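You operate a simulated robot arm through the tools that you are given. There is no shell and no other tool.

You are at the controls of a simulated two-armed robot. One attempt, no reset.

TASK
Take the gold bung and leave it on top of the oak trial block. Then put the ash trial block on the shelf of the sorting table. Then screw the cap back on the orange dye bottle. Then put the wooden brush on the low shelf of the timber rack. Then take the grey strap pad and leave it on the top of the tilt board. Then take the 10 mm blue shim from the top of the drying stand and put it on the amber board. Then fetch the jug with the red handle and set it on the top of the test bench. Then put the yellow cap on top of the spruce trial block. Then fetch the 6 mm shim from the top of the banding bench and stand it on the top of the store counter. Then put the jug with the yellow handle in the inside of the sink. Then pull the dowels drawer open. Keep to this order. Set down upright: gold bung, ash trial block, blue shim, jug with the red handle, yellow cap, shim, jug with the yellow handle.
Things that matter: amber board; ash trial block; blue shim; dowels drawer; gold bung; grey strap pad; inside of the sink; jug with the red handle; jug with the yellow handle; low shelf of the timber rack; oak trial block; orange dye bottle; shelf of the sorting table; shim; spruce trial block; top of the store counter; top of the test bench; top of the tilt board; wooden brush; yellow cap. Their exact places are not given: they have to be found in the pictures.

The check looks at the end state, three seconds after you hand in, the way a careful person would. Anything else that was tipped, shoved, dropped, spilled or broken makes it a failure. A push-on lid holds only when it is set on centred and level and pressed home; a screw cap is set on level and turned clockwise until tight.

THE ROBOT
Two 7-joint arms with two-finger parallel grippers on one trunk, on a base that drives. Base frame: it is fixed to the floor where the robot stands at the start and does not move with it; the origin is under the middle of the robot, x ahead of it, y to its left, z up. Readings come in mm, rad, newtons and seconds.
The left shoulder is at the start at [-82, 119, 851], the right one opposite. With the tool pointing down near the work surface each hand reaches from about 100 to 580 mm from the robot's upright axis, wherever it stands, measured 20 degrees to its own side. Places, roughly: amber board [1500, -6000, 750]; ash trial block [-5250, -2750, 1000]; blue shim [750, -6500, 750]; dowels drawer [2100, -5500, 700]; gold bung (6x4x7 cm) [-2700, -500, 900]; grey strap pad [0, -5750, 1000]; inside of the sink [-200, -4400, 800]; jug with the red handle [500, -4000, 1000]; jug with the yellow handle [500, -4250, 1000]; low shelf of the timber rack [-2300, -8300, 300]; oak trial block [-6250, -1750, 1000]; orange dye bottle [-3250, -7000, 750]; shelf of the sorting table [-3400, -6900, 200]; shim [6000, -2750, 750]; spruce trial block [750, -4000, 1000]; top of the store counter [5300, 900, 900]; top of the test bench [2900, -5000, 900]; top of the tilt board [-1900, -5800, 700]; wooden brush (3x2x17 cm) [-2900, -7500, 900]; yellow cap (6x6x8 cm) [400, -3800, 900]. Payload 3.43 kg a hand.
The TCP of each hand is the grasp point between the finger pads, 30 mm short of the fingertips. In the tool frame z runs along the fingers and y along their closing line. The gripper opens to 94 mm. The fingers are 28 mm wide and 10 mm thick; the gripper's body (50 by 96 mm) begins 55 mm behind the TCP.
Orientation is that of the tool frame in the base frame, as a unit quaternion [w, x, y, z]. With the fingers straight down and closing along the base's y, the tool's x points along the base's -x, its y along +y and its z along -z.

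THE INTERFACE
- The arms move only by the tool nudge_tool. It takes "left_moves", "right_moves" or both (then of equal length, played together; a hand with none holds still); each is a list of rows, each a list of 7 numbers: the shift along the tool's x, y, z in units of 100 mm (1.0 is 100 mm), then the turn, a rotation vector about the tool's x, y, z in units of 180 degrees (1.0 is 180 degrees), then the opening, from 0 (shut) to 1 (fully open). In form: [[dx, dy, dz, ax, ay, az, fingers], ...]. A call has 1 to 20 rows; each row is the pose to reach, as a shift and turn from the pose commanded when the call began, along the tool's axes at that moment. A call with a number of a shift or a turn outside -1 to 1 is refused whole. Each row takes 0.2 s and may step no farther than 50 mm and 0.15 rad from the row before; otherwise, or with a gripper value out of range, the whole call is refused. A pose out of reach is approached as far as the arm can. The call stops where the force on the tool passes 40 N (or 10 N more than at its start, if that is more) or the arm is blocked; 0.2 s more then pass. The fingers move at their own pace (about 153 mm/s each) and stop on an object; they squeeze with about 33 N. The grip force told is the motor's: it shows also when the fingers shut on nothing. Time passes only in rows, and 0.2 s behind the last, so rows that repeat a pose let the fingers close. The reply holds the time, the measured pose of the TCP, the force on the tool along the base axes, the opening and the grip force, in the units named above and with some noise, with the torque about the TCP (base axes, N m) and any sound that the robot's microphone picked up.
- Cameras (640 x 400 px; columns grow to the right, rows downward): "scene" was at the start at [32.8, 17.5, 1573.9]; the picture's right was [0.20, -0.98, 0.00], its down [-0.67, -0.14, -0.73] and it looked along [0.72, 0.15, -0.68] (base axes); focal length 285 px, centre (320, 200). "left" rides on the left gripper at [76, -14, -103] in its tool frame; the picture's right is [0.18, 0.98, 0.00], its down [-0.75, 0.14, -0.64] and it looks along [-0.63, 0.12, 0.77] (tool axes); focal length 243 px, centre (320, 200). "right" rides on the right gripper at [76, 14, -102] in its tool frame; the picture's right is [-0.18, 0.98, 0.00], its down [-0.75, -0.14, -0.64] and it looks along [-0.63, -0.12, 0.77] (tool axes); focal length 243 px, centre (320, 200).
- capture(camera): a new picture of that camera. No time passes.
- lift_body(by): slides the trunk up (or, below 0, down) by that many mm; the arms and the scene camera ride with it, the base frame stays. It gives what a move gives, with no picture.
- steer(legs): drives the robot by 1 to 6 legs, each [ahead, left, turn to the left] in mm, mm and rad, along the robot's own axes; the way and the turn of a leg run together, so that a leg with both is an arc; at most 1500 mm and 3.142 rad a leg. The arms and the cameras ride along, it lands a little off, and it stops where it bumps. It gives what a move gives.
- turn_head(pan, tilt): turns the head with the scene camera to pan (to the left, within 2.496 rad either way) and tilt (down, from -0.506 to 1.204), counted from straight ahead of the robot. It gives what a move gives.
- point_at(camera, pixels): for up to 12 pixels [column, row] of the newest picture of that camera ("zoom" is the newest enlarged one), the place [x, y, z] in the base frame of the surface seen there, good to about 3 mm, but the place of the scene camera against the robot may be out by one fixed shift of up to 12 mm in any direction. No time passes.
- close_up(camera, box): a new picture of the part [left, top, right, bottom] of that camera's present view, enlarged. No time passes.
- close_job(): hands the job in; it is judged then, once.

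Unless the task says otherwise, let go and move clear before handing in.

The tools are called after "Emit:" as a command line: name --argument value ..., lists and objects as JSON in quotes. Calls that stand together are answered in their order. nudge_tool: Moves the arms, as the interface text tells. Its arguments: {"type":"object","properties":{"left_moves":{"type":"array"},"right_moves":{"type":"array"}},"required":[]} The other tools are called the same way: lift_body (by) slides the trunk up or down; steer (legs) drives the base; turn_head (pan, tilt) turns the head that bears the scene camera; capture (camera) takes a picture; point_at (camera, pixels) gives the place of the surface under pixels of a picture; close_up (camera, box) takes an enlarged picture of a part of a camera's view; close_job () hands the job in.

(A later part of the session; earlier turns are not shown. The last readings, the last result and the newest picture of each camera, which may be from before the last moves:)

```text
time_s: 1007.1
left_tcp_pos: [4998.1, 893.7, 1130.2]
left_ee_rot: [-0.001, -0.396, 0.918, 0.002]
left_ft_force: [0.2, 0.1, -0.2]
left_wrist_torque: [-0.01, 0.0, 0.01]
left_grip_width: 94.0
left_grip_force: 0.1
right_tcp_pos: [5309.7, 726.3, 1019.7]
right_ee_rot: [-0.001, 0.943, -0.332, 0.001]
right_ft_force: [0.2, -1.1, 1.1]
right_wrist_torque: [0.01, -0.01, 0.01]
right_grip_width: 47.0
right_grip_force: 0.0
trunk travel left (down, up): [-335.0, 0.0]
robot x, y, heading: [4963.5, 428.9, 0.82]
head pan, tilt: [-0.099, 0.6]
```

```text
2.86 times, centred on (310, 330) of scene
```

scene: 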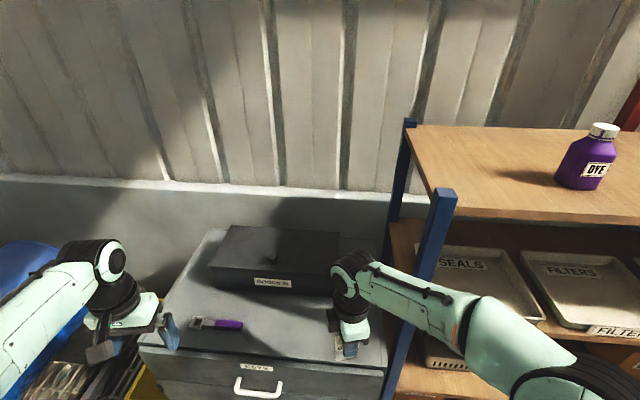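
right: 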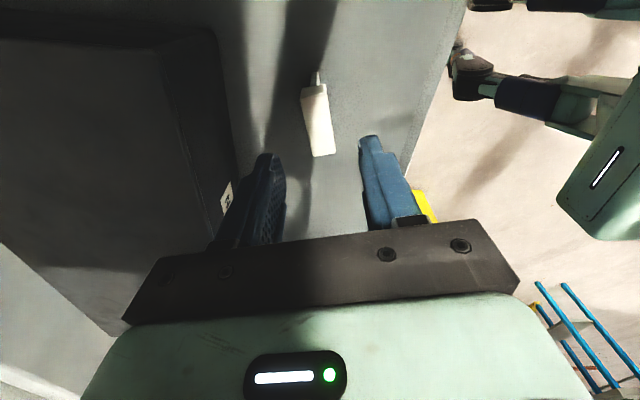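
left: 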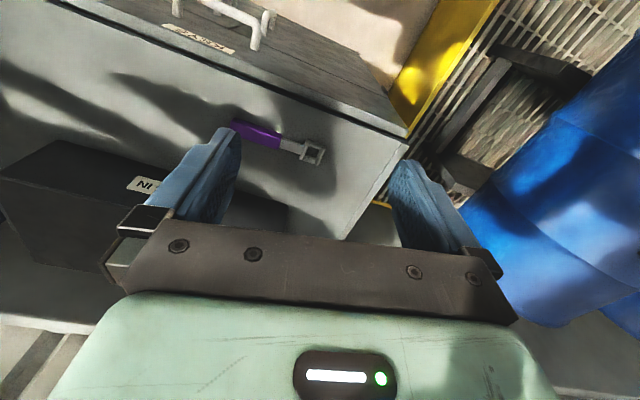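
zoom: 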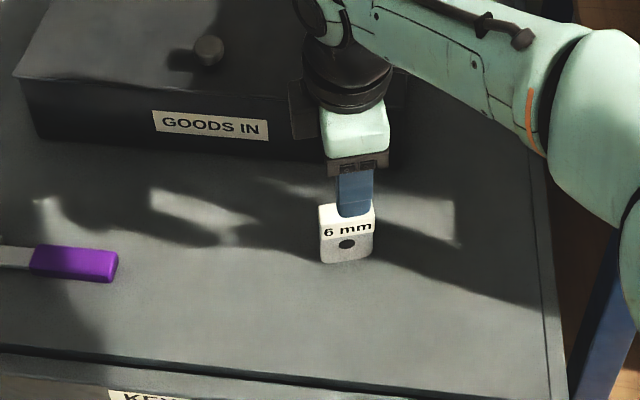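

The shim stands upright on the counter. I'll rise further, back away and turn the hand to neutral, then return to the jug bench's wall side for the yellow jug.

Emit:
nudge_tool --right_moves '[[0, 0, -0.3, 0, 0, 0, 0.6], [0, 0.3, -0.5, 0, 0, 0, 0.8]]'

Emit:
steer --legs '[[-450, 0, 0]]'

Emit:
nudge_tool --right_moves '[[0, 0, 0, 0, 0, 0.045, 1], [0, 0, 0, 0, 0, 0.09, 1], [0, 0, 0, 0, 0, 0.135, 1], [0, 0, 0, 0, 0, 0.18, 1], [0, 0, 0, 0, 0, 0.225, 1], [0, 0, 0, 0, 0, 0.27, 1], [0, 0, 0, 0, 0, 0.315, 1], [0, 0, 0, 0, 0, 0.36, 1], [0, 0, 0, 0, 0, 0.405, 1], [0, 0, 0, 0, 0, 0.45, 1], [0, 0, 0, 0, 0, 0.495, 1], [0, 0, 0, 0, 0, 0.522, 1]]'

Emit:
turn_head --pan -0.1 --tilt 0.5

Emit:
close_up --camera "scene" --box '[220, 180, 420, 330]'

```text
time_s: 1007.7
left_tcp_pos: [4999.2, 893.0, 1129.7]
left_ee_rot: [-0.002, -0.396, 0.918, 0.002]
left_ft_force: [-0.6, -0.5, -0.4]
left_wrist_torque: [0.02, 0.04, 0.02]
left_grip_width: 93.9
left_grip_force: 0.0
right_tcp_pos: [5291.5, 701.1, 1067.8]
right_ee_rot: [-0.002, 0.943, -0.333, 0.001]
right_ft_force: [-0.2, 0.1, -0.3]
right_wrist_torque: [0.01, -0.02, 0.0]
right_grip_width: 75.2
right_grip_force: 0.2
trunk travel left (down, up): [-335.0, 0.0]
robot x, y, heading: [4966.2, 427.2, 0.823]
head pan, tilt: [-0.099, 0.6]
```

```text
time_s: 1010.4
left_tcp_pos: [4694.4, 565.4, 1129.7]
left_ee_rot: [-0.001, -0.396, 0.918, 0.003]
left_ft_force: [1.2, 0.0, -0.1]
left_wrist_torque: [-0.01, 0.01, -0.01]
left_grip_width: 93.9
left_grip_force: 0.1
right_tcp_pos: [4985.6, 373.8, 1068.7]
right_ee_rot: [0.0, 0.943, -0.332, 0.001]
right_ft_force: [-0.1, -0.1, -0.8]
right_wrist_torque: [-0.03, 0.02, -0.01]
right_grip_width: 75.1
right_grip_force: 0.0
trunk travel left (down, up): [-335.0, 0.0]
robot x, y, heading: [4656.5, 96.5, 0.823]
head pan, tilt: [-0.099, 0.6]
```

```text
time_s: 1013.0
left_tcp_pos: [4693.4, 566.0, 1129.7]
left_ee_rot: [-0.001, -0.396, 0.918, 0.003]
left_ft_force: [-0.3, 1.1, -0.3]
left_wrist_torque: [-0.01, 0.02, -0.01]
left_grip_width: 93.8
left_grip_force: 0.0
right_tcp_pos: [4985.2, 374.0, 1068.0]
right_ee_rot: [0.002, -0.4, 0.917, 0.001]
right_ft_force: [0.0, 0.4, 0.2]
right_wrist_torque: [0.02, 0.01, 0.01]
right_grip_width: 93.9
right_grip_force: 0.1
trunk travel left (down, up): [-335.0, 0.0]
robot x, y, heading: [4659.1, 102.0, 0.822]
head pan, tilt: [-0.099, 0.6]
```

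```text
time_s: 1013.7
left_tcp_pos: [4693.9, 565.8, 1129.3]
left_ee_rot: [-0.001, -0.396, 0.918, 0.002]
left_ft_force: [-0.6, -0.5, -0.2]
left_wrist_torque: [-0.01, -0.02, 0.0]
left_grip_width: 94.1
left_grip_force: 0.1
right_tcp_pos: [4986.0, 373.9, 1068.1]
right_ee_rot: [0.001, -0.4, 0.916, 0.0]
right_ft_force: [-0.7, -0.1, -0.3]
right_wrist_torque: [-0.02, 0.02, -0.03]
right_grip_width: 93.8
right_grip_force: 0.1
trunk travel left (down, up): [-335.0, 0.0]
robot x, y, heading: [4658.3, 96.1, 0.818]
head pan, tilt: [-0.099, 0.499]
```

```text
2.67 times, centred on (320, 255) of scene
```

zoom: 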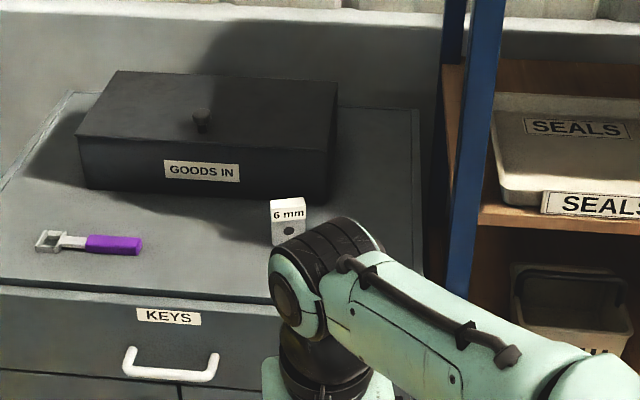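

Now the yellow jug. It stands near the wall-side edge of the jug bench, so I'll drive back there.

Emit:
steer --legs '[[0, 0, -3.036], [1500, 0, 0], [1500, 0, 0], [752, 0, 0]]'

Emit:
steer --legs '[[0, 0, 0.224], [1500, 0, 0], [0, 0, -0.649], [855, 0, 0], [0, 0, -1.456]]'

Emit:
turn_head --pan 0.3 --tilt 0.55

Emit:
capture --camera "scene"

```text
time_s: 1039.1
left_tcp_pos: [2418.0, -3407.5, 1129.8]
left_ee_rot: [0.002, 0.894, 0.447, 0.001]
left_ft_force: [-0.1, 0.1, -1.4]
left_wrist_torque: [0.01, 0.03, -0.02]
left_grip_width: 94.0
left_grip_force: 0.1
right_tcp_pos: [2107.1, -3248.9, 1068.7]
right_ee_rot: [0.0, 0.893, 0.451, -0.002]
right_ft_force: [-0.3, 0.9, -1.1]
right_wrist_torque: [-0.03, -0.02, 0.01]
right_grip_width: 94.1
right_grip_force: 0.0
trunk travel left (down, up): [-335.0, 0.0]
robot x, y, heading: [2401.7, -2938.2, -2.215]
head pan, tilt: [-0.099, 0.499]
```

```text
time_s: 1056.7
left_tcp_pos: [593.7, -4574.9, 1129.4]
left_ee_rot: [0.002, 0.887, -0.462, 0.0]
left_ft_force: [-0.3, 0.3, -0.1]
left_wrist_torque: [0.0, 0.0, 0.02]
left_grip_width: 93.9
left_grip_force: 0.1
right_tcp_pos: [840.3, -4328.9, 1068.4]
right_ee_rot: [-0.001, 0.889, -0.458, -0.002]
right_ft_force: [-0.8, 0.6, -0.8]
right_wrist_torque: [0.03, -0.01, 0.0]
right_grip_width: 94.0
right_grip_force: 0.1
trunk travel left (down, up): [-335.0, 0.0]
robot x, y, heading: [1039.7, -4702.5, 2.188]
head pan, tilt: [-0.099, 0.499]
```

```text
time_s: 1057.6
left_tcp_pos: [594.0, -4573.9, 1130.3]
left_ee_rot: [0.003, 0.886, -0.463, -0.001]
left_ft_force: [-0.3, 0.4, -0.1]
left_wrist_torque: [0.02, 0.0, -0.03]
left_grip_width: 93.9
left_grip_force: 0.0
right_tcp_pos: [841.6, -4328.7, 1067.9]
right_ee_rot: [-0.001, 0.889, -0.459, -0.001]
right_ft_force: [-0.2, -0.6, 0.4]
right_wrist_torque: [-0.01, -0.01, 0.04]
right_grip_width: 93.8
right_grip_force: 0.1
trunk travel left (down, up): [-335.0, 0.0]
robot x, y, heading: [1043.5, -4702.7, 2.187]
head pan, tilt: [0.3, 0.55]
```

```text
taken
```

scene: 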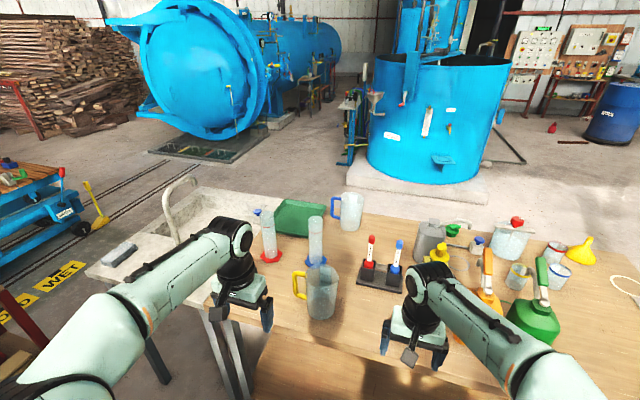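

The yellow jug is at (320,290) with its handle on the left (300,285). I'll sidestep left and approach.

Emit:
steer --legs '[[0, 384, 0], [180, 0, 0]]'

Emit:
turn_head --pan 0.0 --tilt 0.7

Emit:
capture --camera "scene"

Emit:
capture --camera "right"

```text
time_s: 1062.6
left_tcp_pos: [176.1, -4653.0, 1129.4]
left_ee_rot: [0.002, 0.887, -0.462, 0.0]
left_ft_force: [0.2, -0.2, 0.8]
left_wrist_torque: [-0.01, 0.02, -0.03]
left_grip_width: 94.1
left_grip_force: 0.0
right_tcp_pos: [421.9, -4406.4, 1067.8]
right_ee_rot: [-0.001, 0.889, -0.458, -0.001]
right_ft_force: [-0.1, 0.0, -0.3]
right_wrist_torque: [0.0, 0.01, 0.02]
right_grip_width: 94.2
right_grip_force: 0.2
trunk travel left (down, up): [-335.0, 0.0]
robot x, y, heading: [626.5, -4782.1, 2.189]
head pan, tilt: [0.3, 0.55]
```

```text
time_s: 1063.4
left_tcp_pos: [175.1, -4651.9, 1129.7]
left_ee_rot: [0.003, 0.887, -0.462, -0.001]
left_ft_force: [-0.1, 0.1, 0.1]
left_wrist_torque: [0.0, -0.01, 0.02]
left_grip_width: 94.2
left_grip_force: 0.1
right_tcp_pos: [422.1, -4404.9, 1067.6]
right_ee_rot: [0.0, 0.889, -0.458, -0.002]
right_ft_force: [0.5, 0.1, -0.4]
right_wrist_torque: [0.0, 0.0, 0.0]
right_grip_width: 94.1
right_grip_force: 0.0
trunk travel left (down, up): [-335.0, 0.0]
robot x, y, heading: [625.3, -4782.4, 2.189]
head pan, tilt: [0.0, 0.7]
```

```text
taken
```

scene: 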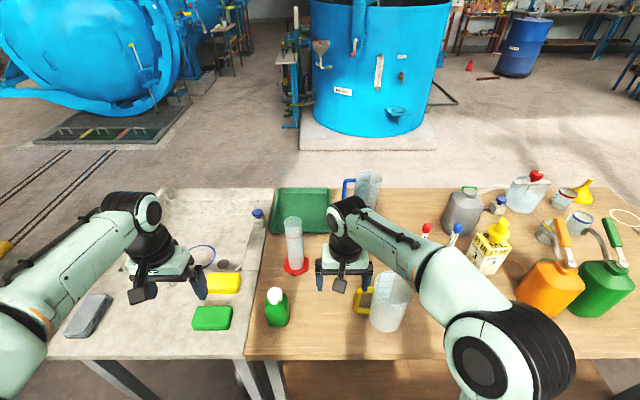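

```text
taken
```

right: 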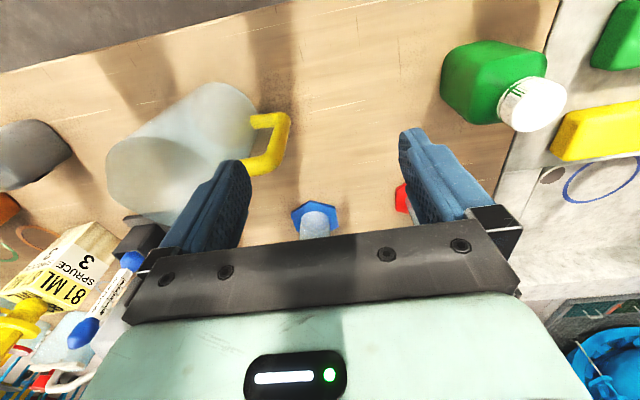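

Emit:
close_up --camera "right" --box '[220, 90, 320, 190]'

Emit:
point_at --camera "right" --pixels '[[284, 120], [286, 132], [283, 145], [276, 158], [262, 165], [252, 168], [262, 119], [272, 117], [180, 130], [150, 160], [235, 120], [300, 150]]'

```text
4.00 times, centred on (270, 140) of right
```

zoom: 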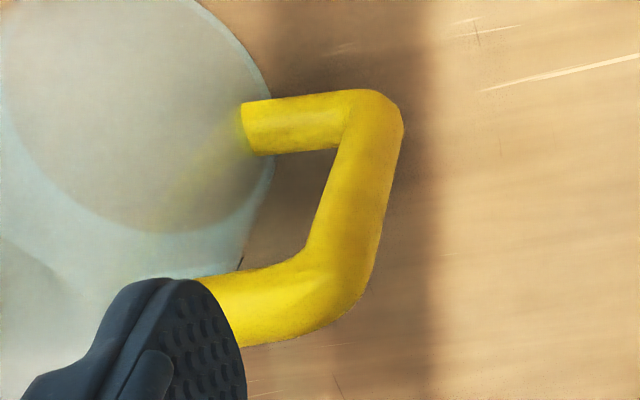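

```text
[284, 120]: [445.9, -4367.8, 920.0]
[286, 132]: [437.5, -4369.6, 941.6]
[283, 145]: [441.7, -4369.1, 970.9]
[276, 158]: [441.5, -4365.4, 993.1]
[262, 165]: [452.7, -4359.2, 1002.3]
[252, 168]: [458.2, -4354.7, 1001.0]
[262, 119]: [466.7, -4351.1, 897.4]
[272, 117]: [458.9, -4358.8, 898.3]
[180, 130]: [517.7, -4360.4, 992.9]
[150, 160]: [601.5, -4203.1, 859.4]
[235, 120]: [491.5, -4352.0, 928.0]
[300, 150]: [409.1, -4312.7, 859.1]
```

Emit:
point_at --camera "right" --pixels '[[317, 212], [317, 230], [405, 195], [395, 200], [480, 85], [535, 100], [300, 210]]'

Emit:
point_at --camera "scene" --pixels '[[295, 225], [295, 265], [293, 240], [390, 300], [363, 292], [370, 180], [277, 305], [385, 285]]'

```text
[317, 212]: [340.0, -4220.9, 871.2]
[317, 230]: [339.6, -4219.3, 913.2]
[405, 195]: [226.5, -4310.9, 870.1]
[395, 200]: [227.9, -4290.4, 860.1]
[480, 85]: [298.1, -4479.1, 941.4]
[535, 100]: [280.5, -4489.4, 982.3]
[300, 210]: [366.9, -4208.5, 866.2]
```

```text
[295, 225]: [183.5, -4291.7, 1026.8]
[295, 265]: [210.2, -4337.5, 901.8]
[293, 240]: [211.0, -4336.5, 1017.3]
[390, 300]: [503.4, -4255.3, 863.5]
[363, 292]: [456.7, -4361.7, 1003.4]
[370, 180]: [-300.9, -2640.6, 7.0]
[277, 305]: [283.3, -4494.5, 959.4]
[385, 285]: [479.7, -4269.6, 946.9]
```

The bar is centred at about (444.5,-4364.5), and neighbours are well clear. I'll turn the hand 90° clockwise and centre over it.

Emit:
nudge_tool --right_moves '[[-0.1, -0.2, 0, 0, 0, 0.045, 1], [-0.2, -0.418, 0, 0, 0, 0.09, 1], [-0.2, -0.418, 0, 0, 0, 0.135, 1], [-0.2, -0.418, 0, 0, 0, 0.18, 1], [-0.2, -0.418, 0, 0, 0, 0.225, 1], [-0.2, -0.418, 0, 0, 0, 0.27, 1], [-0.2, -0.418, 0, 0, 0, 0.315, 1], [-0.2, -0.418, 0, 0, 0, 0.36, 1], [-0.2, -0.418, 0, 0, 0, 0.405, 1], [-0.2, -0.418, 0, 0, 0, 0.45, 1], [-0.2, -0.418, 0, 0, 0, 0.495, 1], [-0.2, -0.418, 0, 0, 0, 0.505, 1]]'

Emit:
capture --camera "right"

```text
time_s: 1066.0
left_tcp_pos: [173.7, -4652.2, 1129.2]
left_ee_rot: [0.002, 0.887, -0.462, -0.001]
left_ft_force: [-0.8, -0.5, 0.6]
left_wrist_torque: [-0.04, 0.0, 0.0]
left_grip_width: 93.9
left_grip_force: 0.2
right_tcp_pos: [444.8, -4364.9, 1069.6]
right_ee_rot: [-0.001, -0.297, 0.955, 0.004]
right_ft_force: [0.5, 0.0, 0.2]
right_wrist_torque: [0.02, 0.01, -0.01]
right_grip_width: 94.1
right_grip_force: 0.0
trunk travel left (down, up): [-335.0, 0.0]
robot x, y, heading: [622.9, -4783.4, 2.186]
head pan, tilt: [0.0, 0.7]
```

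```text
taken
```

right: 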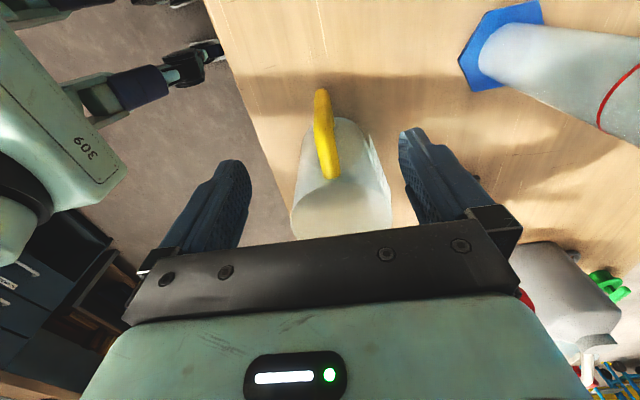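

Emit:
point_at --camera "right" --pixels '[[322, 95], [322, 110], [322, 130], [327, 150], [333, 172], [350, 200]]'

```text
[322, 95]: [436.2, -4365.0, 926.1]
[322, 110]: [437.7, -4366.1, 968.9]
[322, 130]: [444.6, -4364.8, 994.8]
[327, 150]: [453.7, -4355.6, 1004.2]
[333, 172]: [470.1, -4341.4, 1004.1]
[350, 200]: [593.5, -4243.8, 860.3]
```

Emit:
nudge_tool --right_moves '[[0.02, 0, 0.4, 0, 0, 0, 1], [0.02, 0, 0.8, 0, 0, 0, 1], [0.02, 0, 1.0, 0, 0, 0, 0.9]]'

Emit:
nudge_tool --right_moves '[[0, 0, 0.12, 0, 0, 0, 0.9], [0, 0, 0.12, 0, 0, 0, 0], [0, 0, 0.12, 0, 0, 0, 0], [0, 0, 0.12, 0, 0, 0, 0], [0, 0, 0.12, 0, 0, 0, 0]]'

Emit:
nudge_tool --right_moves '[[0, 0, -0.05, 0, 0, 0, 0], [0, 0, -0.12, 0, 0, 0, 0], [0, 0, -0.3, 0, 0, 0, 0]]'

Emit:
capture --camera "right"

Emit:
close_up --camera "scene" --box '[280, 200, 500, 360]'

```text
time_s: 1066.8
left_tcp_pos: [174.9, -4653.7, 1129.7]
left_ee_rot: [0.001, 0.887, -0.462, 0.0]
left_ft_force: [-0.1, -0.5, 0.1]
left_wrist_torque: [-0.03, 0.04, -0.02]
left_grip_width: 94.0
left_grip_force: 0.0
right_tcp_pos: [442.1, -4366.9, 967.1]
right_ee_rot: [0.0, -0.298, 0.955, 0.003]
right_ft_force: [-0.3, -0.2, -0.3]
right_wrist_torque: [0.01, 0.03, 0.04]
right_grip_width: 84.7
right_grip_force: 0.0
trunk travel left (down, up): [-335.0, 0.0]
robot x, y, heading: [622.1, -4782.5, 2.197]
head pan, tilt: [0.0, 0.7]
```

```text
time_s: 1068.0
left_tcp_pos: [174.9, -4653.3, 1129.8]
left_ee_rot: [0.002, 0.887, -0.462, -0.002]
left_ft_force: [0.5, 0.1, 0.7]
left_wrist_torque: [0.0, -0.02, -0.02]
left_grip_width: 94.1
left_grip_force: 0.2
right_tcp_pos: [442.1, -4365.4, 956.1]
right_ee_rot: [0.0, -0.297, 0.955, 0.002]
right_ft_force: [-0.4, -0.1, 0.1]
right_wrist_torque: [-0.03, 0.05, -0.02]
right_grip_width: 19.1
right_grip_force: 33.4
trunk travel left (down, up): [-335.0, 0.0]
robot x, y, heading: [624.3, -4783.8, 2.191]
head pan, tilt: [0.0, 0.7]
```

```text
time_s: 1068.8
left_tcp_pos: [175.7, -4652.0, 1129.6]
left_ee_rot: [0.002, 0.887, -0.461, -0.001]
left_ft_force: [1.0, -0.4, -0.1]
left_wrist_torque: [0.01, 0.02, -0.01]
left_grip_width: 93.9
left_grip_force: 0.0
right_tcp_pos: [442.6, -4366.8, 987.3]
right_ee_rot: [-0.001, -0.297, 0.955, 0.001]
right_ft_force: [-0.1, 0.0, -0.4]
right_wrist_torque: [-0.02, 0.08, -0.02]
right_grip_width: 19.1
right_grip_force: 32.9
trunk travel left (down, up): [-335.0, 0.0]
robot x, y, heading: [623.9, -4782.1, 2.182]
head pan, tilt: [0.0, 0.7]
```

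```text
taken
```

right: 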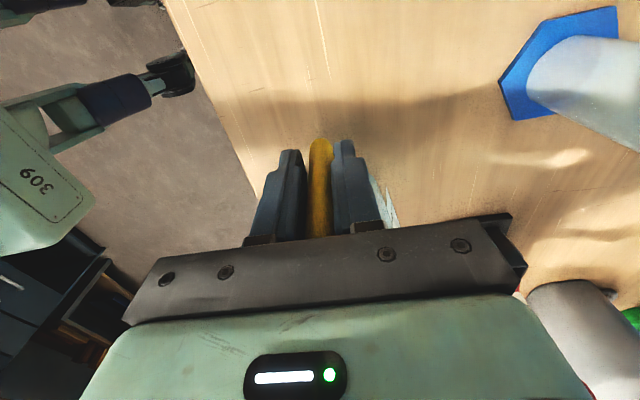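

```text
2.50 times, centred on (390, 280) of scene
```

zoom: 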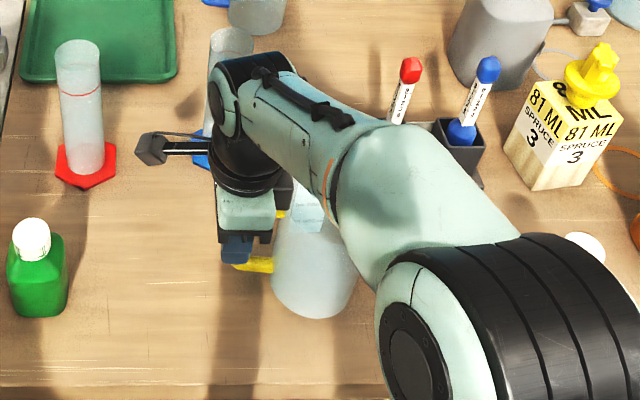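

The yellow jug is held and lifted. I'll raise it, retract, and drive round to the vat side, where the sink is reachable.

Emit:
nudge_tool --right_moves '[[0, 0, -0.4, 0, 0, 0, 0], [0, 0, -0.8, 0, 0, 0, 0], [0, 0, -1.0, 0, 0, 0, 0]]'

Emit:
steer --legs '[[-320, 0, 0], [0, 0, -1.572], [1169, 0, 0], [0, 0, 0.598], [1440, 0, 0]]'

Emit:
steer --legs '[[0, 0, 0.677], [1107, 0, 0], [0, 0, 1.348], [1005, 0, 0], [0, 0, 0.66], [1379, 0, 0]]'

Emit:
turn_head --pan 0.6 --tilt 0.5

Emit:
capture --camera "scene"

```text
time_s: 1069.6
left_tcp_pos: [174.5, -4651.8, 1130.4]
left_ee_rot: [0.003, 0.887, -0.462, -0.001]
left_ft_force: [0.3, -0.6, 0.1]
left_wrist_torque: [-0.03, -0.01, 0.03]
left_grip_width: 93.9
left_grip_force: 0.1
right_tcp_pos: [442.4, -4365.5, 1086.2]
right_ee_rot: [0.001, -0.297, 0.955, 0.002]
right_ft_force: [-0.1, -1.1, -1.2]
right_wrist_torque: [-0.05, 0.1, 0.0]
right_grip_width: 19.2
right_grip_force: 33.0
trunk travel left (down, up): [-335.0, 0.0]
robot x, y, heading: [627.2, -4780.9, 2.19]
head pan, tilt: [0.0, 0.7]
```

```text
time_s: 1089.5
left_tcp_pos: [2124.9, -2601.2, 1129.9]
left_ee_rot: [-0.002, -0.568, 0.823, 0.002]
left_ft_force: [0.4, 0.5, -0.3]
left_wrist_torque: [-0.01, 0.03, 0.0]
left_grip_width: 94.0
left_grip_force: 0.0
right_tcp_pos: [2512.3, -2661.5, 1085.1]
right_ee_rot: [0.0, 0.182, 0.983, 0.002]
right_ft_force: [-0.5, -0.5, -0.9]
right_wrist_torque: [0.02, 0.06, 0.02]
right_grip_width: 19.3
right_grip_force: 33.2
trunk travel left (down, up): [-335.0, 0.0]
robot x, y, heading: [2271.9, -3042.5, 1.222]
head pan, tilt: [0.0, 0.7]
```

```text
time_s: 1113.4
left_tcp_pos: [-158.8, -3493.8, 1130.1]
left_ee_rot: [0.003, 0.933, 0.359, 0.001]
left_ft_force: [-0.4, 0.0, -1.8]
left_wrist_torque: [0.04, 0.02, 0.02]
left_grip_width: 94.1
left_grip_force: 0.0
right_tcp_pos: [-477.0, -3264.1, 1085.6]
right_ee_rot: [0.002, 0.913, -0.408, -0.001]
right_ft_force: [-0.4, 0.0, -1.7]
right_wrist_torque: [-0.08, -0.04, 0.02]
right_grip_width: 19.1
right_grip_force: 33.9
trunk travel left (down, up): [-335.0, 0.0]
robot x, y, heading: [-92.8, -3026.6, -2.397]
head pan, tilt: [0.0, 0.7]
```

```text
time_s: 1114.4
left_tcp_pos: [-159.4, -3494.3, 1130.8]
left_ee_rot: [0.002, 0.933, 0.36, 0.0]
left_ft_force: [-0.3, 0.0, 0.1]
left_wrist_torque: [-0.02, 0.01, 0.01]
left_grip_width: 94.1
left_grip_force: 0.1
right_tcp_pos: [-477.1, -3264.7, 1085.5]
right_ee_rot: [0.001, 0.913, -0.409, 0.0]
right_ft_force: [0.4, -0.8, -1.5]
right_wrist_torque: [-0.04, -0.03, -0.01]
right_grip_width: 19.0
right_grip_force: 33.3
trunk travel left (down, up): [-335.0, 0.0]
robot x, y, heading: [-90.2, -3028.8, -2.397]
head pan, tilt: [0.6, 0.499]
```

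```text
taken
```

scene: 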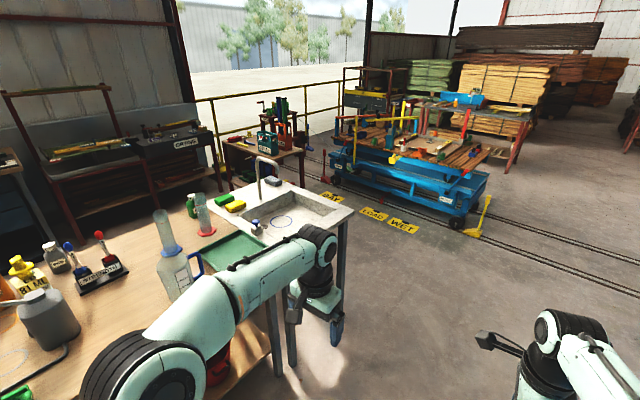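

The sink is at (235-350,190-240), with a blue ring on its floor. I'll measure it.

Emit:
close_up --camera "scene" --box '[200, 140, 380, 260]'

Emit:
point_at --camera "scene" --pixels '[[283, 222], [300, 212], [310, 225], [270, 215], [320, 205], [290, 235], [345, 218], [265, 190], [258, 228], [262, 185], [330, 225], [285, 205]]'

```text
3.33 times, centred on (290, 200) of scene
```

zoom: 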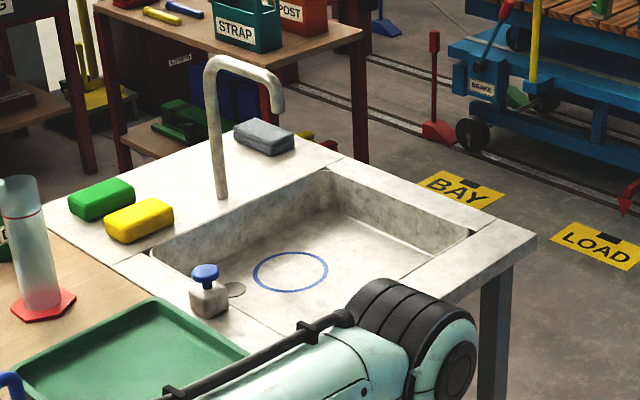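

```text
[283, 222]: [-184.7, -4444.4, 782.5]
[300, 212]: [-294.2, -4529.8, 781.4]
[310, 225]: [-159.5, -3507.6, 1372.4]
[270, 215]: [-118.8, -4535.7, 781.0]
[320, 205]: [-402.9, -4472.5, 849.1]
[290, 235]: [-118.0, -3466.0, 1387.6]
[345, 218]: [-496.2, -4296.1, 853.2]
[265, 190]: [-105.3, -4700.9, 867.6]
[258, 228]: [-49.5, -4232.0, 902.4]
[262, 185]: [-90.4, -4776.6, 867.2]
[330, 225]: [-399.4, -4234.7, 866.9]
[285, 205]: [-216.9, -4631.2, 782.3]
```

Emit:
steer --legs '[[0, 0, 0.351], [850, 0, 0], [0, 0, 1.09]]'

Emit:
turn_head --pan 0.0 --tilt 0.65

Emit:
capture --camera "scene"

Emit:
point_at --camera "scene" --pixels '[[320, 250], [300, 260], [340, 260], [280, 240], [260, 260], [300, 230], [350, 230], [400, 270], [320, 290], [300, 320], [250, 300], [360, 300]]'

```text
time_s: 1122.7
left_tcp_pos: [-31.4, -3923.2, 1129.1]
left_ee_rot: [0.001, 0.462, 0.887, 0.003]
left_ft_force: [-0.4, 0.3, 0.8]
left_wrist_torque: [0.01, 0.0, -0.05]
left_grip_width: 94.1
left_grip_force: 0.0
right_tcp_pos: [-298.9, -4209.0, 1086.1]
right_ee_rot: [0.002, 0.955, 0.297, 0.001]
right_ft_force: [0.1, -1.2, -1.2]
right_wrist_torque: [0.02, -0.09, -0.02]
right_grip_width: 19.0
right_grip_force: 32.9
trunk travel left (down, up): [-335.0, 0.0]
robot x, y, heading: [-483.1, -3794.1, -0.954]
head pan, tilt: [0.6, 0.499]
```

```text
time_s: 1123.7
left_tcp_pos: [-31.1, -3923.4, 1130.9]
left_ee_rot: [0.001, 0.462, 0.887, 0.002]
left_ft_force: [-1.0, -0.1, -0.2]
left_wrist_torque: [0.0, -0.01, 0.0]
left_grip_width: 94.0
left_grip_force: 0.1
right_tcp_pos: [-300.3, -4209.0, 1085.6]
right_ee_rot: [0.002, 0.955, 0.296, 0.0]
right_ft_force: [0.4, 0.4, -1.1]
right_wrist_torque: [0.02, -0.05, 0.01]
right_grip_width: 19.1
right_grip_force: 32.7
trunk travel left (down, up): [-335.0, 0.0]
robot x, y, heading: [-480.7, -3793.0, -0.953]
head pan, tilt: [0.0, 0.649]
```

```text
taken
```

scene: 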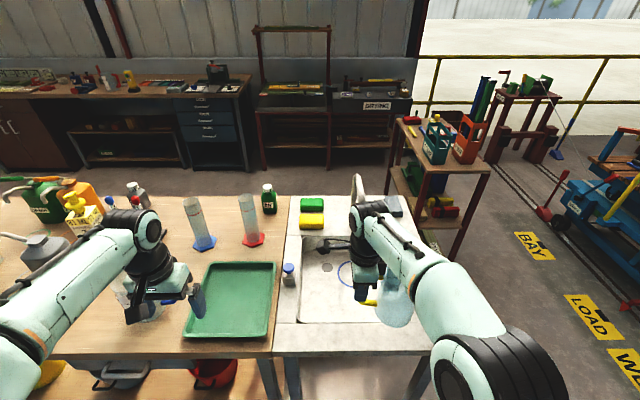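

```text
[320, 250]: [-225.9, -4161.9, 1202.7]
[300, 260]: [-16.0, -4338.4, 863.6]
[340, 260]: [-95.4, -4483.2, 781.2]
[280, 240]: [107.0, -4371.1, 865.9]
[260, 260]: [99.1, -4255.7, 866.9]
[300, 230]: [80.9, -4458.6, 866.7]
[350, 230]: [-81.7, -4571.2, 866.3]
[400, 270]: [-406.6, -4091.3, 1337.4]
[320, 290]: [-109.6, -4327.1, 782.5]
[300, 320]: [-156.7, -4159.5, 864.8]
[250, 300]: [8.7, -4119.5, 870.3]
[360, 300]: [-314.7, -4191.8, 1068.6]
```

The basin floor is at z≈782 and its rim at 866. The left hand would come near the red-based cylinder, so I'll pull the left hand back and up, then roll forward 210 mm.

Emit:
nudge_tool --left_moves '[[0.4, 0, -0.2, 0, 0, 0, 1], [0.8, 0, -0.4, 0, 0, 0, 1], [1.0, 0, -0.6, 0, 0, 0, 1]]'

Emit:
steer --legs '[[210, 0, 0]]'

Emit:
capture --camera "scene"

Emit:
capture --camera "right"

```text
time_s: 1124.5
left_tcp_pos: [-89.0, -3840.6, 1190.3]
left_ee_rot: [0.0, 0.463, 0.886, 0.003]
left_ft_force: [-0.1, -1.5, -1.1]
left_wrist_torque: [0.02, -0.02, -0.05]
left_grip_width: 94.0
left_grip_force: 0.0
right_tcp_pos: [-299.7, -4209.5, 1085.8]
right_ee_rot: [0.002, 0.955, 0.297, 0.0]
right_ft_force: [0.0, 0.5, -0.8]
right_wrist_torque: [0.04, -0.05, -0.01]
right_grip_width: 19.0
right_grip_force: 33.0
trunk travel left (down, up): [-335.0, 0.0]
robot x, y, heading: [-477.3, -3792.5, -0.96]
head pan, tilt: [0.0, 0.649]
```

```text
time_s: 1126.0
left_tcp_pos: [-24.3, -4011.3, 1188.8]
left_ee_rot: [0.001, 0.472, 0.882, 0.003]
left_ft_force: [0.2, 0.0, -1.1]
left_wrist_torque: [0.08, 0.01, 0.0]
left_grip_width: 94.2
left_grip_force: 0.0
right_tcp_pos: [-244.6, -4373.4, 1084.3]
right_ee_rot: [0.001, 0.958, 0.287, -0.001]
right_ft_force: [0.7, -0.8, -1.0]
right_wrist_torque: [0.1, -0.03, -0.03]
right_grip_width: 19.2
right_grip_force: 33.4
trunk travel left (down, up): [-335.0, 0.0]
robot x, y, heading: [-417.1, -3954.0, -0.982]
head pan, tilt: [0.0, 0.649]
stopped in leg 1: the robot was blocked; the commanded pose is now the measured one
```

```text
taken
```

scene: 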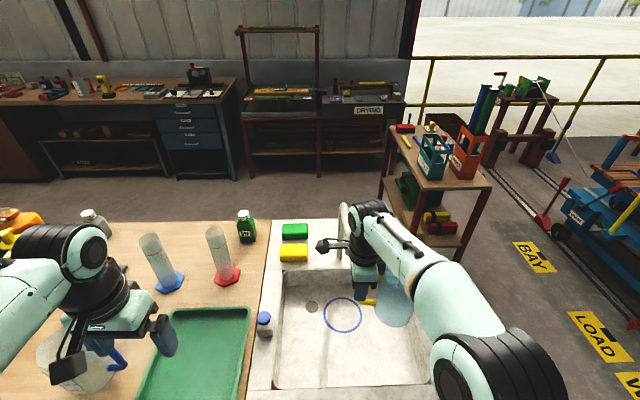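

```text
taken
```

right: 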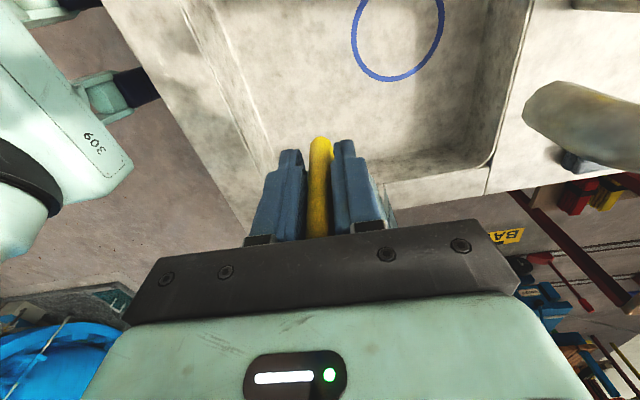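

The base was stopped by a table leg, at (-417,-3954), but that's close enough. I'll measure the basin from the right wrist camera.

Emit:
point_at --camera "right" --pixels '[[300, 60], [397, 40], [450, 100], [400, 120], [250, 80], [230, 100], [480, 150], [500, 100], [560, 110], [460, 170], [290, 130], [350, 170]]'

Emit:
point_at --camera "scene" --pixels '[[342, 315], [300, 340], [340, 370], [280, 275], [276, 385], [420, 380], [310, 285], [380, 350], [345, 215], [264, 325]]'

```text
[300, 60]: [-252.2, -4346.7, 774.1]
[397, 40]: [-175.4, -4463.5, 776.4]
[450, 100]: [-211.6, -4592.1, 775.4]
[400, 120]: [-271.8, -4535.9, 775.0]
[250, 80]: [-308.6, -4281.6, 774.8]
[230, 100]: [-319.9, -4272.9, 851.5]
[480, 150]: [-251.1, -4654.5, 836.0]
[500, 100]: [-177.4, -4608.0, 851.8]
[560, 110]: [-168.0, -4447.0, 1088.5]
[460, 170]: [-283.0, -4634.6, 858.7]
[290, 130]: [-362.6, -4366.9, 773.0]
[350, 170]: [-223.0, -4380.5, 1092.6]
```

```text
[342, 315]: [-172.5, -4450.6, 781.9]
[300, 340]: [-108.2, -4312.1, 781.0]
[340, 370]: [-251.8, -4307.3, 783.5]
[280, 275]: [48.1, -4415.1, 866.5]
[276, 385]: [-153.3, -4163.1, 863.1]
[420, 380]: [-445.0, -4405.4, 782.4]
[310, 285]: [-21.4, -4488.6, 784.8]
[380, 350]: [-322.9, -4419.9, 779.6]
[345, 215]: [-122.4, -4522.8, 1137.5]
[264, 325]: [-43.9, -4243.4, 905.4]
```

The basin floor is at z≈775. The tap's spout ends near (-168,-4447,1088), over 100 mm from my hand. Lowering straight here puts the jug at about (-325,-4427), well inside the basin. I'll shift 20 mm further from the tap and go down.

Emit:
nudge_tool --right_moves '[[-0.2, 0, 0, 0, 0, 0, 0], [-0.2, 0, 0.4, 0, 0, 0, 0], [-0.2, 0, 0.8, 0, 0, 0, 0], [-0.2, 0, 1.0, 0, 0, 0, 0]]'

Emit:
capture --camera "scene"

Emit:
capture --camera "right"

```text
time_s: 1127.0
left_tcp_pos: [-26.2, -4003.3, 1189.4]
left_ee_rot: [0.001, 0.471, 0.882, 0.002]
left_ft_force: [0.0, -0.8, -0.4]
left_wrist_torque: [0.03, -0.03, 0.0]
left_grip_width: 94.1
left_grip_force: 0.0
right_tcp_pos: [-261.6, -4378.5, 984.8]
right_ee_rot: [0.002, 0.958, 0.287, 0.0]
right_ft_force: [0.3, -1.0, -1.2]
right_wrist_torque: [0.05, -0.1, 0.03]
right_grip_width: 19.3
right_grip_force: 33.0
trunk travel left (down, up): [-335.0, 0.0]
robot x, y, heading: [-417.6, -3949.9, -0.974]
head pan, tilt: [0.0, 0.649]
```

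```text
taken
```

scene: 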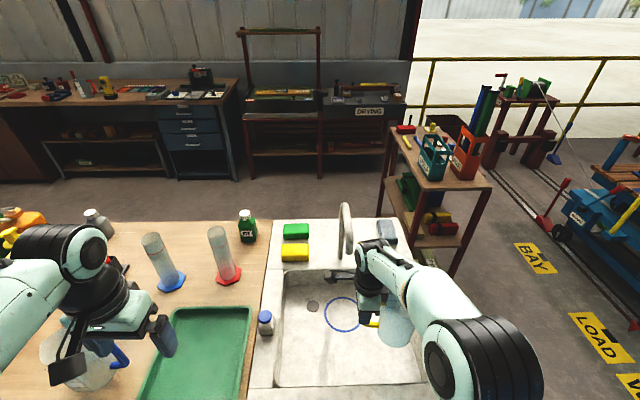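

```text
taken
```

right: 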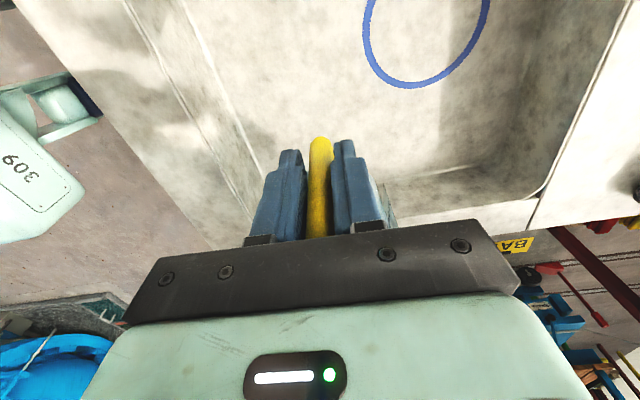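

The jug's landing spot is clear of all walls (over 50 mm in front, about 40 mm on the right). I'll continue down.

Emit:
nudge_tool --right_moves '[[0, 0, 0.4, 0, 0, 0, 0], [0, 0, 0.8, 0, 0, 0, 0], [0, 0, 1.0, 0, 0, 0, 0]]'

Emit:
nudge_tool --right_moves '[[0, 0, 0.03, 0, 0, 0, 0], [0, 0, 0.06, 0, 0, 0, 0]]'

Emit:
nudge_tool --right_moves '[[0, 0, 0.015, 0, 0, 0, 0], [0, 0, 0.03, 0, 0, 0, 0]]'

Emit:
close_up --camera "scene" --box '[260, 230, 480, 400]'

```text
time_s: 1127.8
left_tcp_pos: [-26.9, -4004.2, 1190.4]
left_ee_rot: [0.0, 0.47, 0.883, 0.002]
left_ft_force: [-0.2, -0.2, -0.4]
left_wrist_torque: [0.0, 0.02, -0.01]
left_grip_width: 94.1
left_grip_force: 0.1
right_tcp_pos: [-261.5, -4379.5, 884.3]
right_ee_rot: [0.001, 0.958, 0.288, 0.001]
right_ft_force: [0.0, 0.8, -0.5]
right_wrist_torque: [0.03, -0.07, 0.03]
right_grip_width: 19.2
right_grip_force: 33.3
trunk travel left (down, up): [-335.0, 0.0]
robot x, y, heading: [-419.0, -3949.5, -0.977]
head pan, tilt: [0.0, 0.649]
```

```text
time_s: 1128.4
left_tcp_pos: [-27.7, -4003.2, 1189.9]
left_ee_rot: [0.001, 0.471, 0.882, 0.002]
left_ft_force: [-0.9, -0.6, 0.7]
left_wrist_torque: [-0.03, -0.01, 0.01]
left_grip_width: 94.0
left_grip_force: 0.0
right_tcp_pos: [-261.4, -4379.1, 879.0]
right_ee_rot: [0.001, 0.957, 0.288, 0.001]
right_ft_force: [0.4, -0.7, -1.4]
right_wrist_torque: [0.0, -0.08, 0.0]
right_grip_width: 19.3
right_grip_force: 32.7
trunk travel left (down, up): [-335.0, 0.0]
robot x, y, heading: [-418.6, -3943.8, -0.972]
head pan, tilt: [0.0, 0.649]
```

```text
time_s: 1129.0
left_tcp_pos: [-27.2, -4005.2, 1189.7]
left_ee_rot: [0.001, 0.472, 0.882, 0.003]
left_ft_force: [0.6, -0.6, -0.8]
left_wrist_torque: [0.02, 0.01, 0.0]
left_grip_width: 94.2
left_grip_force: 0.0
right_tcp_pos: [-260.8, -4379.6, 876.4]
right_ee_rot: [0.001, 0.958, 0.287, 0.0]
right_ft_force: [0.7, 0.3, -1.6]
right_wrist_torque: [0.04, -0.09, -0.01]
right_grip_width: 19.1
right_grip_force: 33.6
trunk travel left (down, up): [-335.0, 0.0]
robot x, y, heading: [-415.3, -3949.0, -0.973]
head pan, tilt: [0.0, 0.649]
```

```text
2.35 times, centred on (370, 315) of scene
```

zoom: 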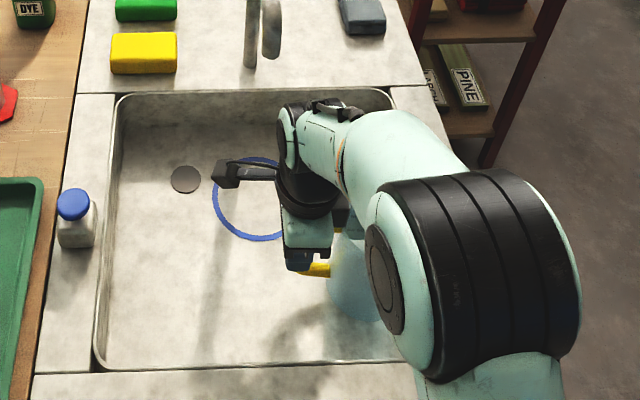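

Emit:
nudge_tool --right_moves '[[0, 0, 0.015, 0, 0, 0, 0], [0, 0, 0.03, 0, 0, 0, 0]]'

Emit:
nudge_tool --right_moves '[[0, 0, 0.012, 0, 0, 0, 0], [0, 0, 0.02, 0, 0, 0, 0]]'

Emit:
nudge_tool --right_moves '[[0, 0, 0.008, 0, 0, 0, 0], [0, 0, 0.015, 0, 0, 0, 0]]'

```text
time_s: 1129.6
left_tcp_pos: [-27.3, -4002.1, 1189.3]
left_ee_rot: [0.001, 0.472, 0.882, 0.003]
left_ft_force: [0.1, 0.0, 0.4]
left_wrist_torque: [0.01, -0.02, 0.01]
left_grip_width: 93.8
left_grip_force: 0.1
right_tcp_pos: [-260.6, -4380.3, 874.3]
right_ee_rot: [0.003, 0.957, 0.289, 0.001]
right_ft_force: [1.1, 0.8, 9.6]
right_wrist_torque: [-0.6, 0.92, 0.0]
right_grip_width: 19.1
right_grip_force: 33.3
trunk travel left (down, up): [-335.0, 0.0]
robot x, y, heading: [-421.2, -3949.7, -0.978]
head pan, tilt: [0.0, 0.649]
```

```text
time_s: 1130.2
left_tcp_pos: [-26.7, -4001.7, 1189.8]
left_ee_rot: [0.002, 0.471, 0.882, 0.002]
left_ft_force: [-0.9, 0.3, 0.0]
left_wrist_torque: [0.0, 0.01, 0.03]
left_grip_width: 94.1
left_grip_force: 0.1
right_tcp_pos: [-260.2, -4378.7, 872.2]
right_ee_rot: [0.003, 0.957, 0.289, 0.001]
right_ft_force: [4.7, 1.6, 14.2]
right_wrist_torque: [-0.48, 0.78, 0.04]
right_grip_width: 19.2
right_grip_force: 32.9
trunk travel left (down, up): [-335.0, 0.0]
robot x, y, heading: [-421.1, -3950.1, -0.974]
head pan, tilt: [0.0, 0.649]
```

```text
time_s: 1130.8
left_tcp_pos: [-26.6, -4002.4, 1189.3]
left_ee_rot: [0.002, 0.471, 0.882, 0.001]
left_ft_force: [-0.4, 0.5, -0.5]
left_wrist_torque: [0.02, 0.0, -0.01]
left_grip_width: 94.1
left_grip_force: 0.0
right_tcp_pos: [-259.4, -4379.0, 871.8]
right_ee_rot: [0.005, 0.957, 0.289, 0.001]
right_ft_force: [6.9, 3.2, 25.2]
right_wrist_torque: [-0.35, 0.56, 0.01]
right_grip_width: 19.2
right_grip_force: 33.0
trunk travel left (down, up): [-335.0, 0.0]
robot x, y, heading: [-421.4, -3948.5, -0.972]
head pan, tilt: [0.0, 0.649]
```

Contact on the basin floor. I'll ease back up about 3 mm of command, release, and rise.

Emit:
nudge_tool --right_moves '[[0, 0, -0.03, 0, 0, 0, 0], [0, 0, -0.03, 0, 0, 0, 0]]'

Emit:
nudge_tool --right_moves '[[0, 0, 0, 0, 0, 0, 0.3], [0, 0, 0, 0, 0, 0, 0.6], [0, 0, 0, 0, 0, 0, 0.6], [0, 0, -0.3, 0, 0, 0, 0.6], [0, 0, -0.7, 0, 0, 0, 0.6], [0, 0, -1.0, 0, 0, 0, 0.6]]'

Emit:
nudge_tool --right_moves '[[0, 0, -0.4, 0, 0, 0, 0.6], [0, 0, -0.8, 0, 0, 0, 0.8], [0, 0, -1.0, 0, 0, 0, 0.8]]'

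Emit:
capture --camera "scene"

Emit:
capture --camera "right"

```text
time_s: 1131.4
left_tcp_pos: [-27.3, -4002.8, 1189.2]
left_ee_rot: [0.001, 0.47, 0.883, 0.002]
left_ft_force: [-0.4, 0.3, 0.4]
left_wrist_torque: [0.01, 0.0, 0.02]
left_grip_width: 94.2
left_grip_force: 0.0
right_tcp_pos: [-262.5, -4376.3, 871.9]
right_ee_rot: [0.0, 0.958, 0.287, -0.001]
right_ft_force: [1.3, 0.4, 5.4]
right_wrist_torque: [0.02, 0.09, 0.03]
right_grip_width: 19.3
right_grip_force: 32.6
trunk travel left (down, up): [-335.0, 0.0]
robot x, y, heading: [-417.5, -3950.3, -0.981]
head pan, tilt: [0.0, 0.649]
```

```text
time_s: 1132.8
left_tcp_pos: [-26.6, -4003.1, 1189.5]
left_ee_rot: [0.001, 0.471, 0.882, 0.003]
left_ft_force: [-0.3, 0.2, 0.5]
left_wrist_torque: [0.0, 0.01, -0.05]
left_grip_width: 94.2
left_grip_force: 0.0
right_tcp_pos: [-261.1, -4378.6, 973.3]
right_ee_rot: [0.003, 0.958, 0.287, 0.001]
right_ft_force: [0.8, 0.3, 0.5]
right_wrist_torque: [-0.03, -0.01, 0.04]
right_grip_width: 56.2
right_grip_force: 0.1
trunk travel left (down, up): [-335.0, 0.0]
robot x, y, heading: [-417.6, -3950.0, -0.973]
head pan, tilt: [0.0, 0.649]
```

```text
time_s: 1133.6
left_tcp_pos: [-27.3, -4001.4, 1188.7]
left_ee_rot: [0.001, 0.471, 0.882, 0.003]
left_ft_force: [-0.3, -0.2, -0.6]
left_wrist_torque: [-0.02, 0.0, -0.01]
left_grip_width: 93.9
left_grip_force: 0.0
right_tcp_pos: [-261.1, -4376.7, 1074.2]
right_ee_rot: [0.002, 0.957, 0.288, 0.0]
right_ft_force: [0.3, -0.1, 0.2]
right_wrist_torque: [-0.02, 0.01, 0.01]
right_grip_width: 75.4
right_grip_force: 0.1
trunk travel left (down, up): [-335.0, 0.0]
robot x, y, heading: [-418.8, -3949.5, -0.976]
head pan, tilt: [0.0, 0.649]
```

```text
taken
```

scene: 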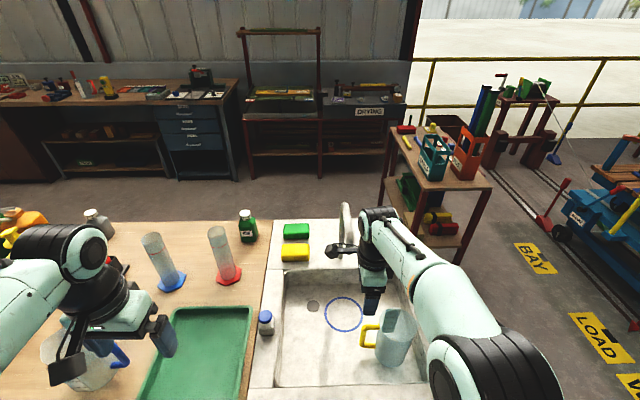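

```text
taken
```

right: 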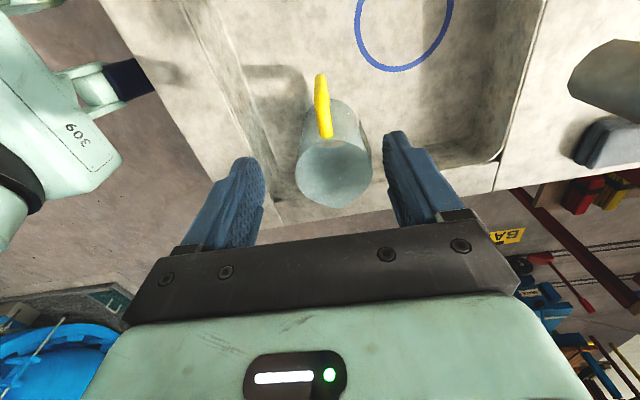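

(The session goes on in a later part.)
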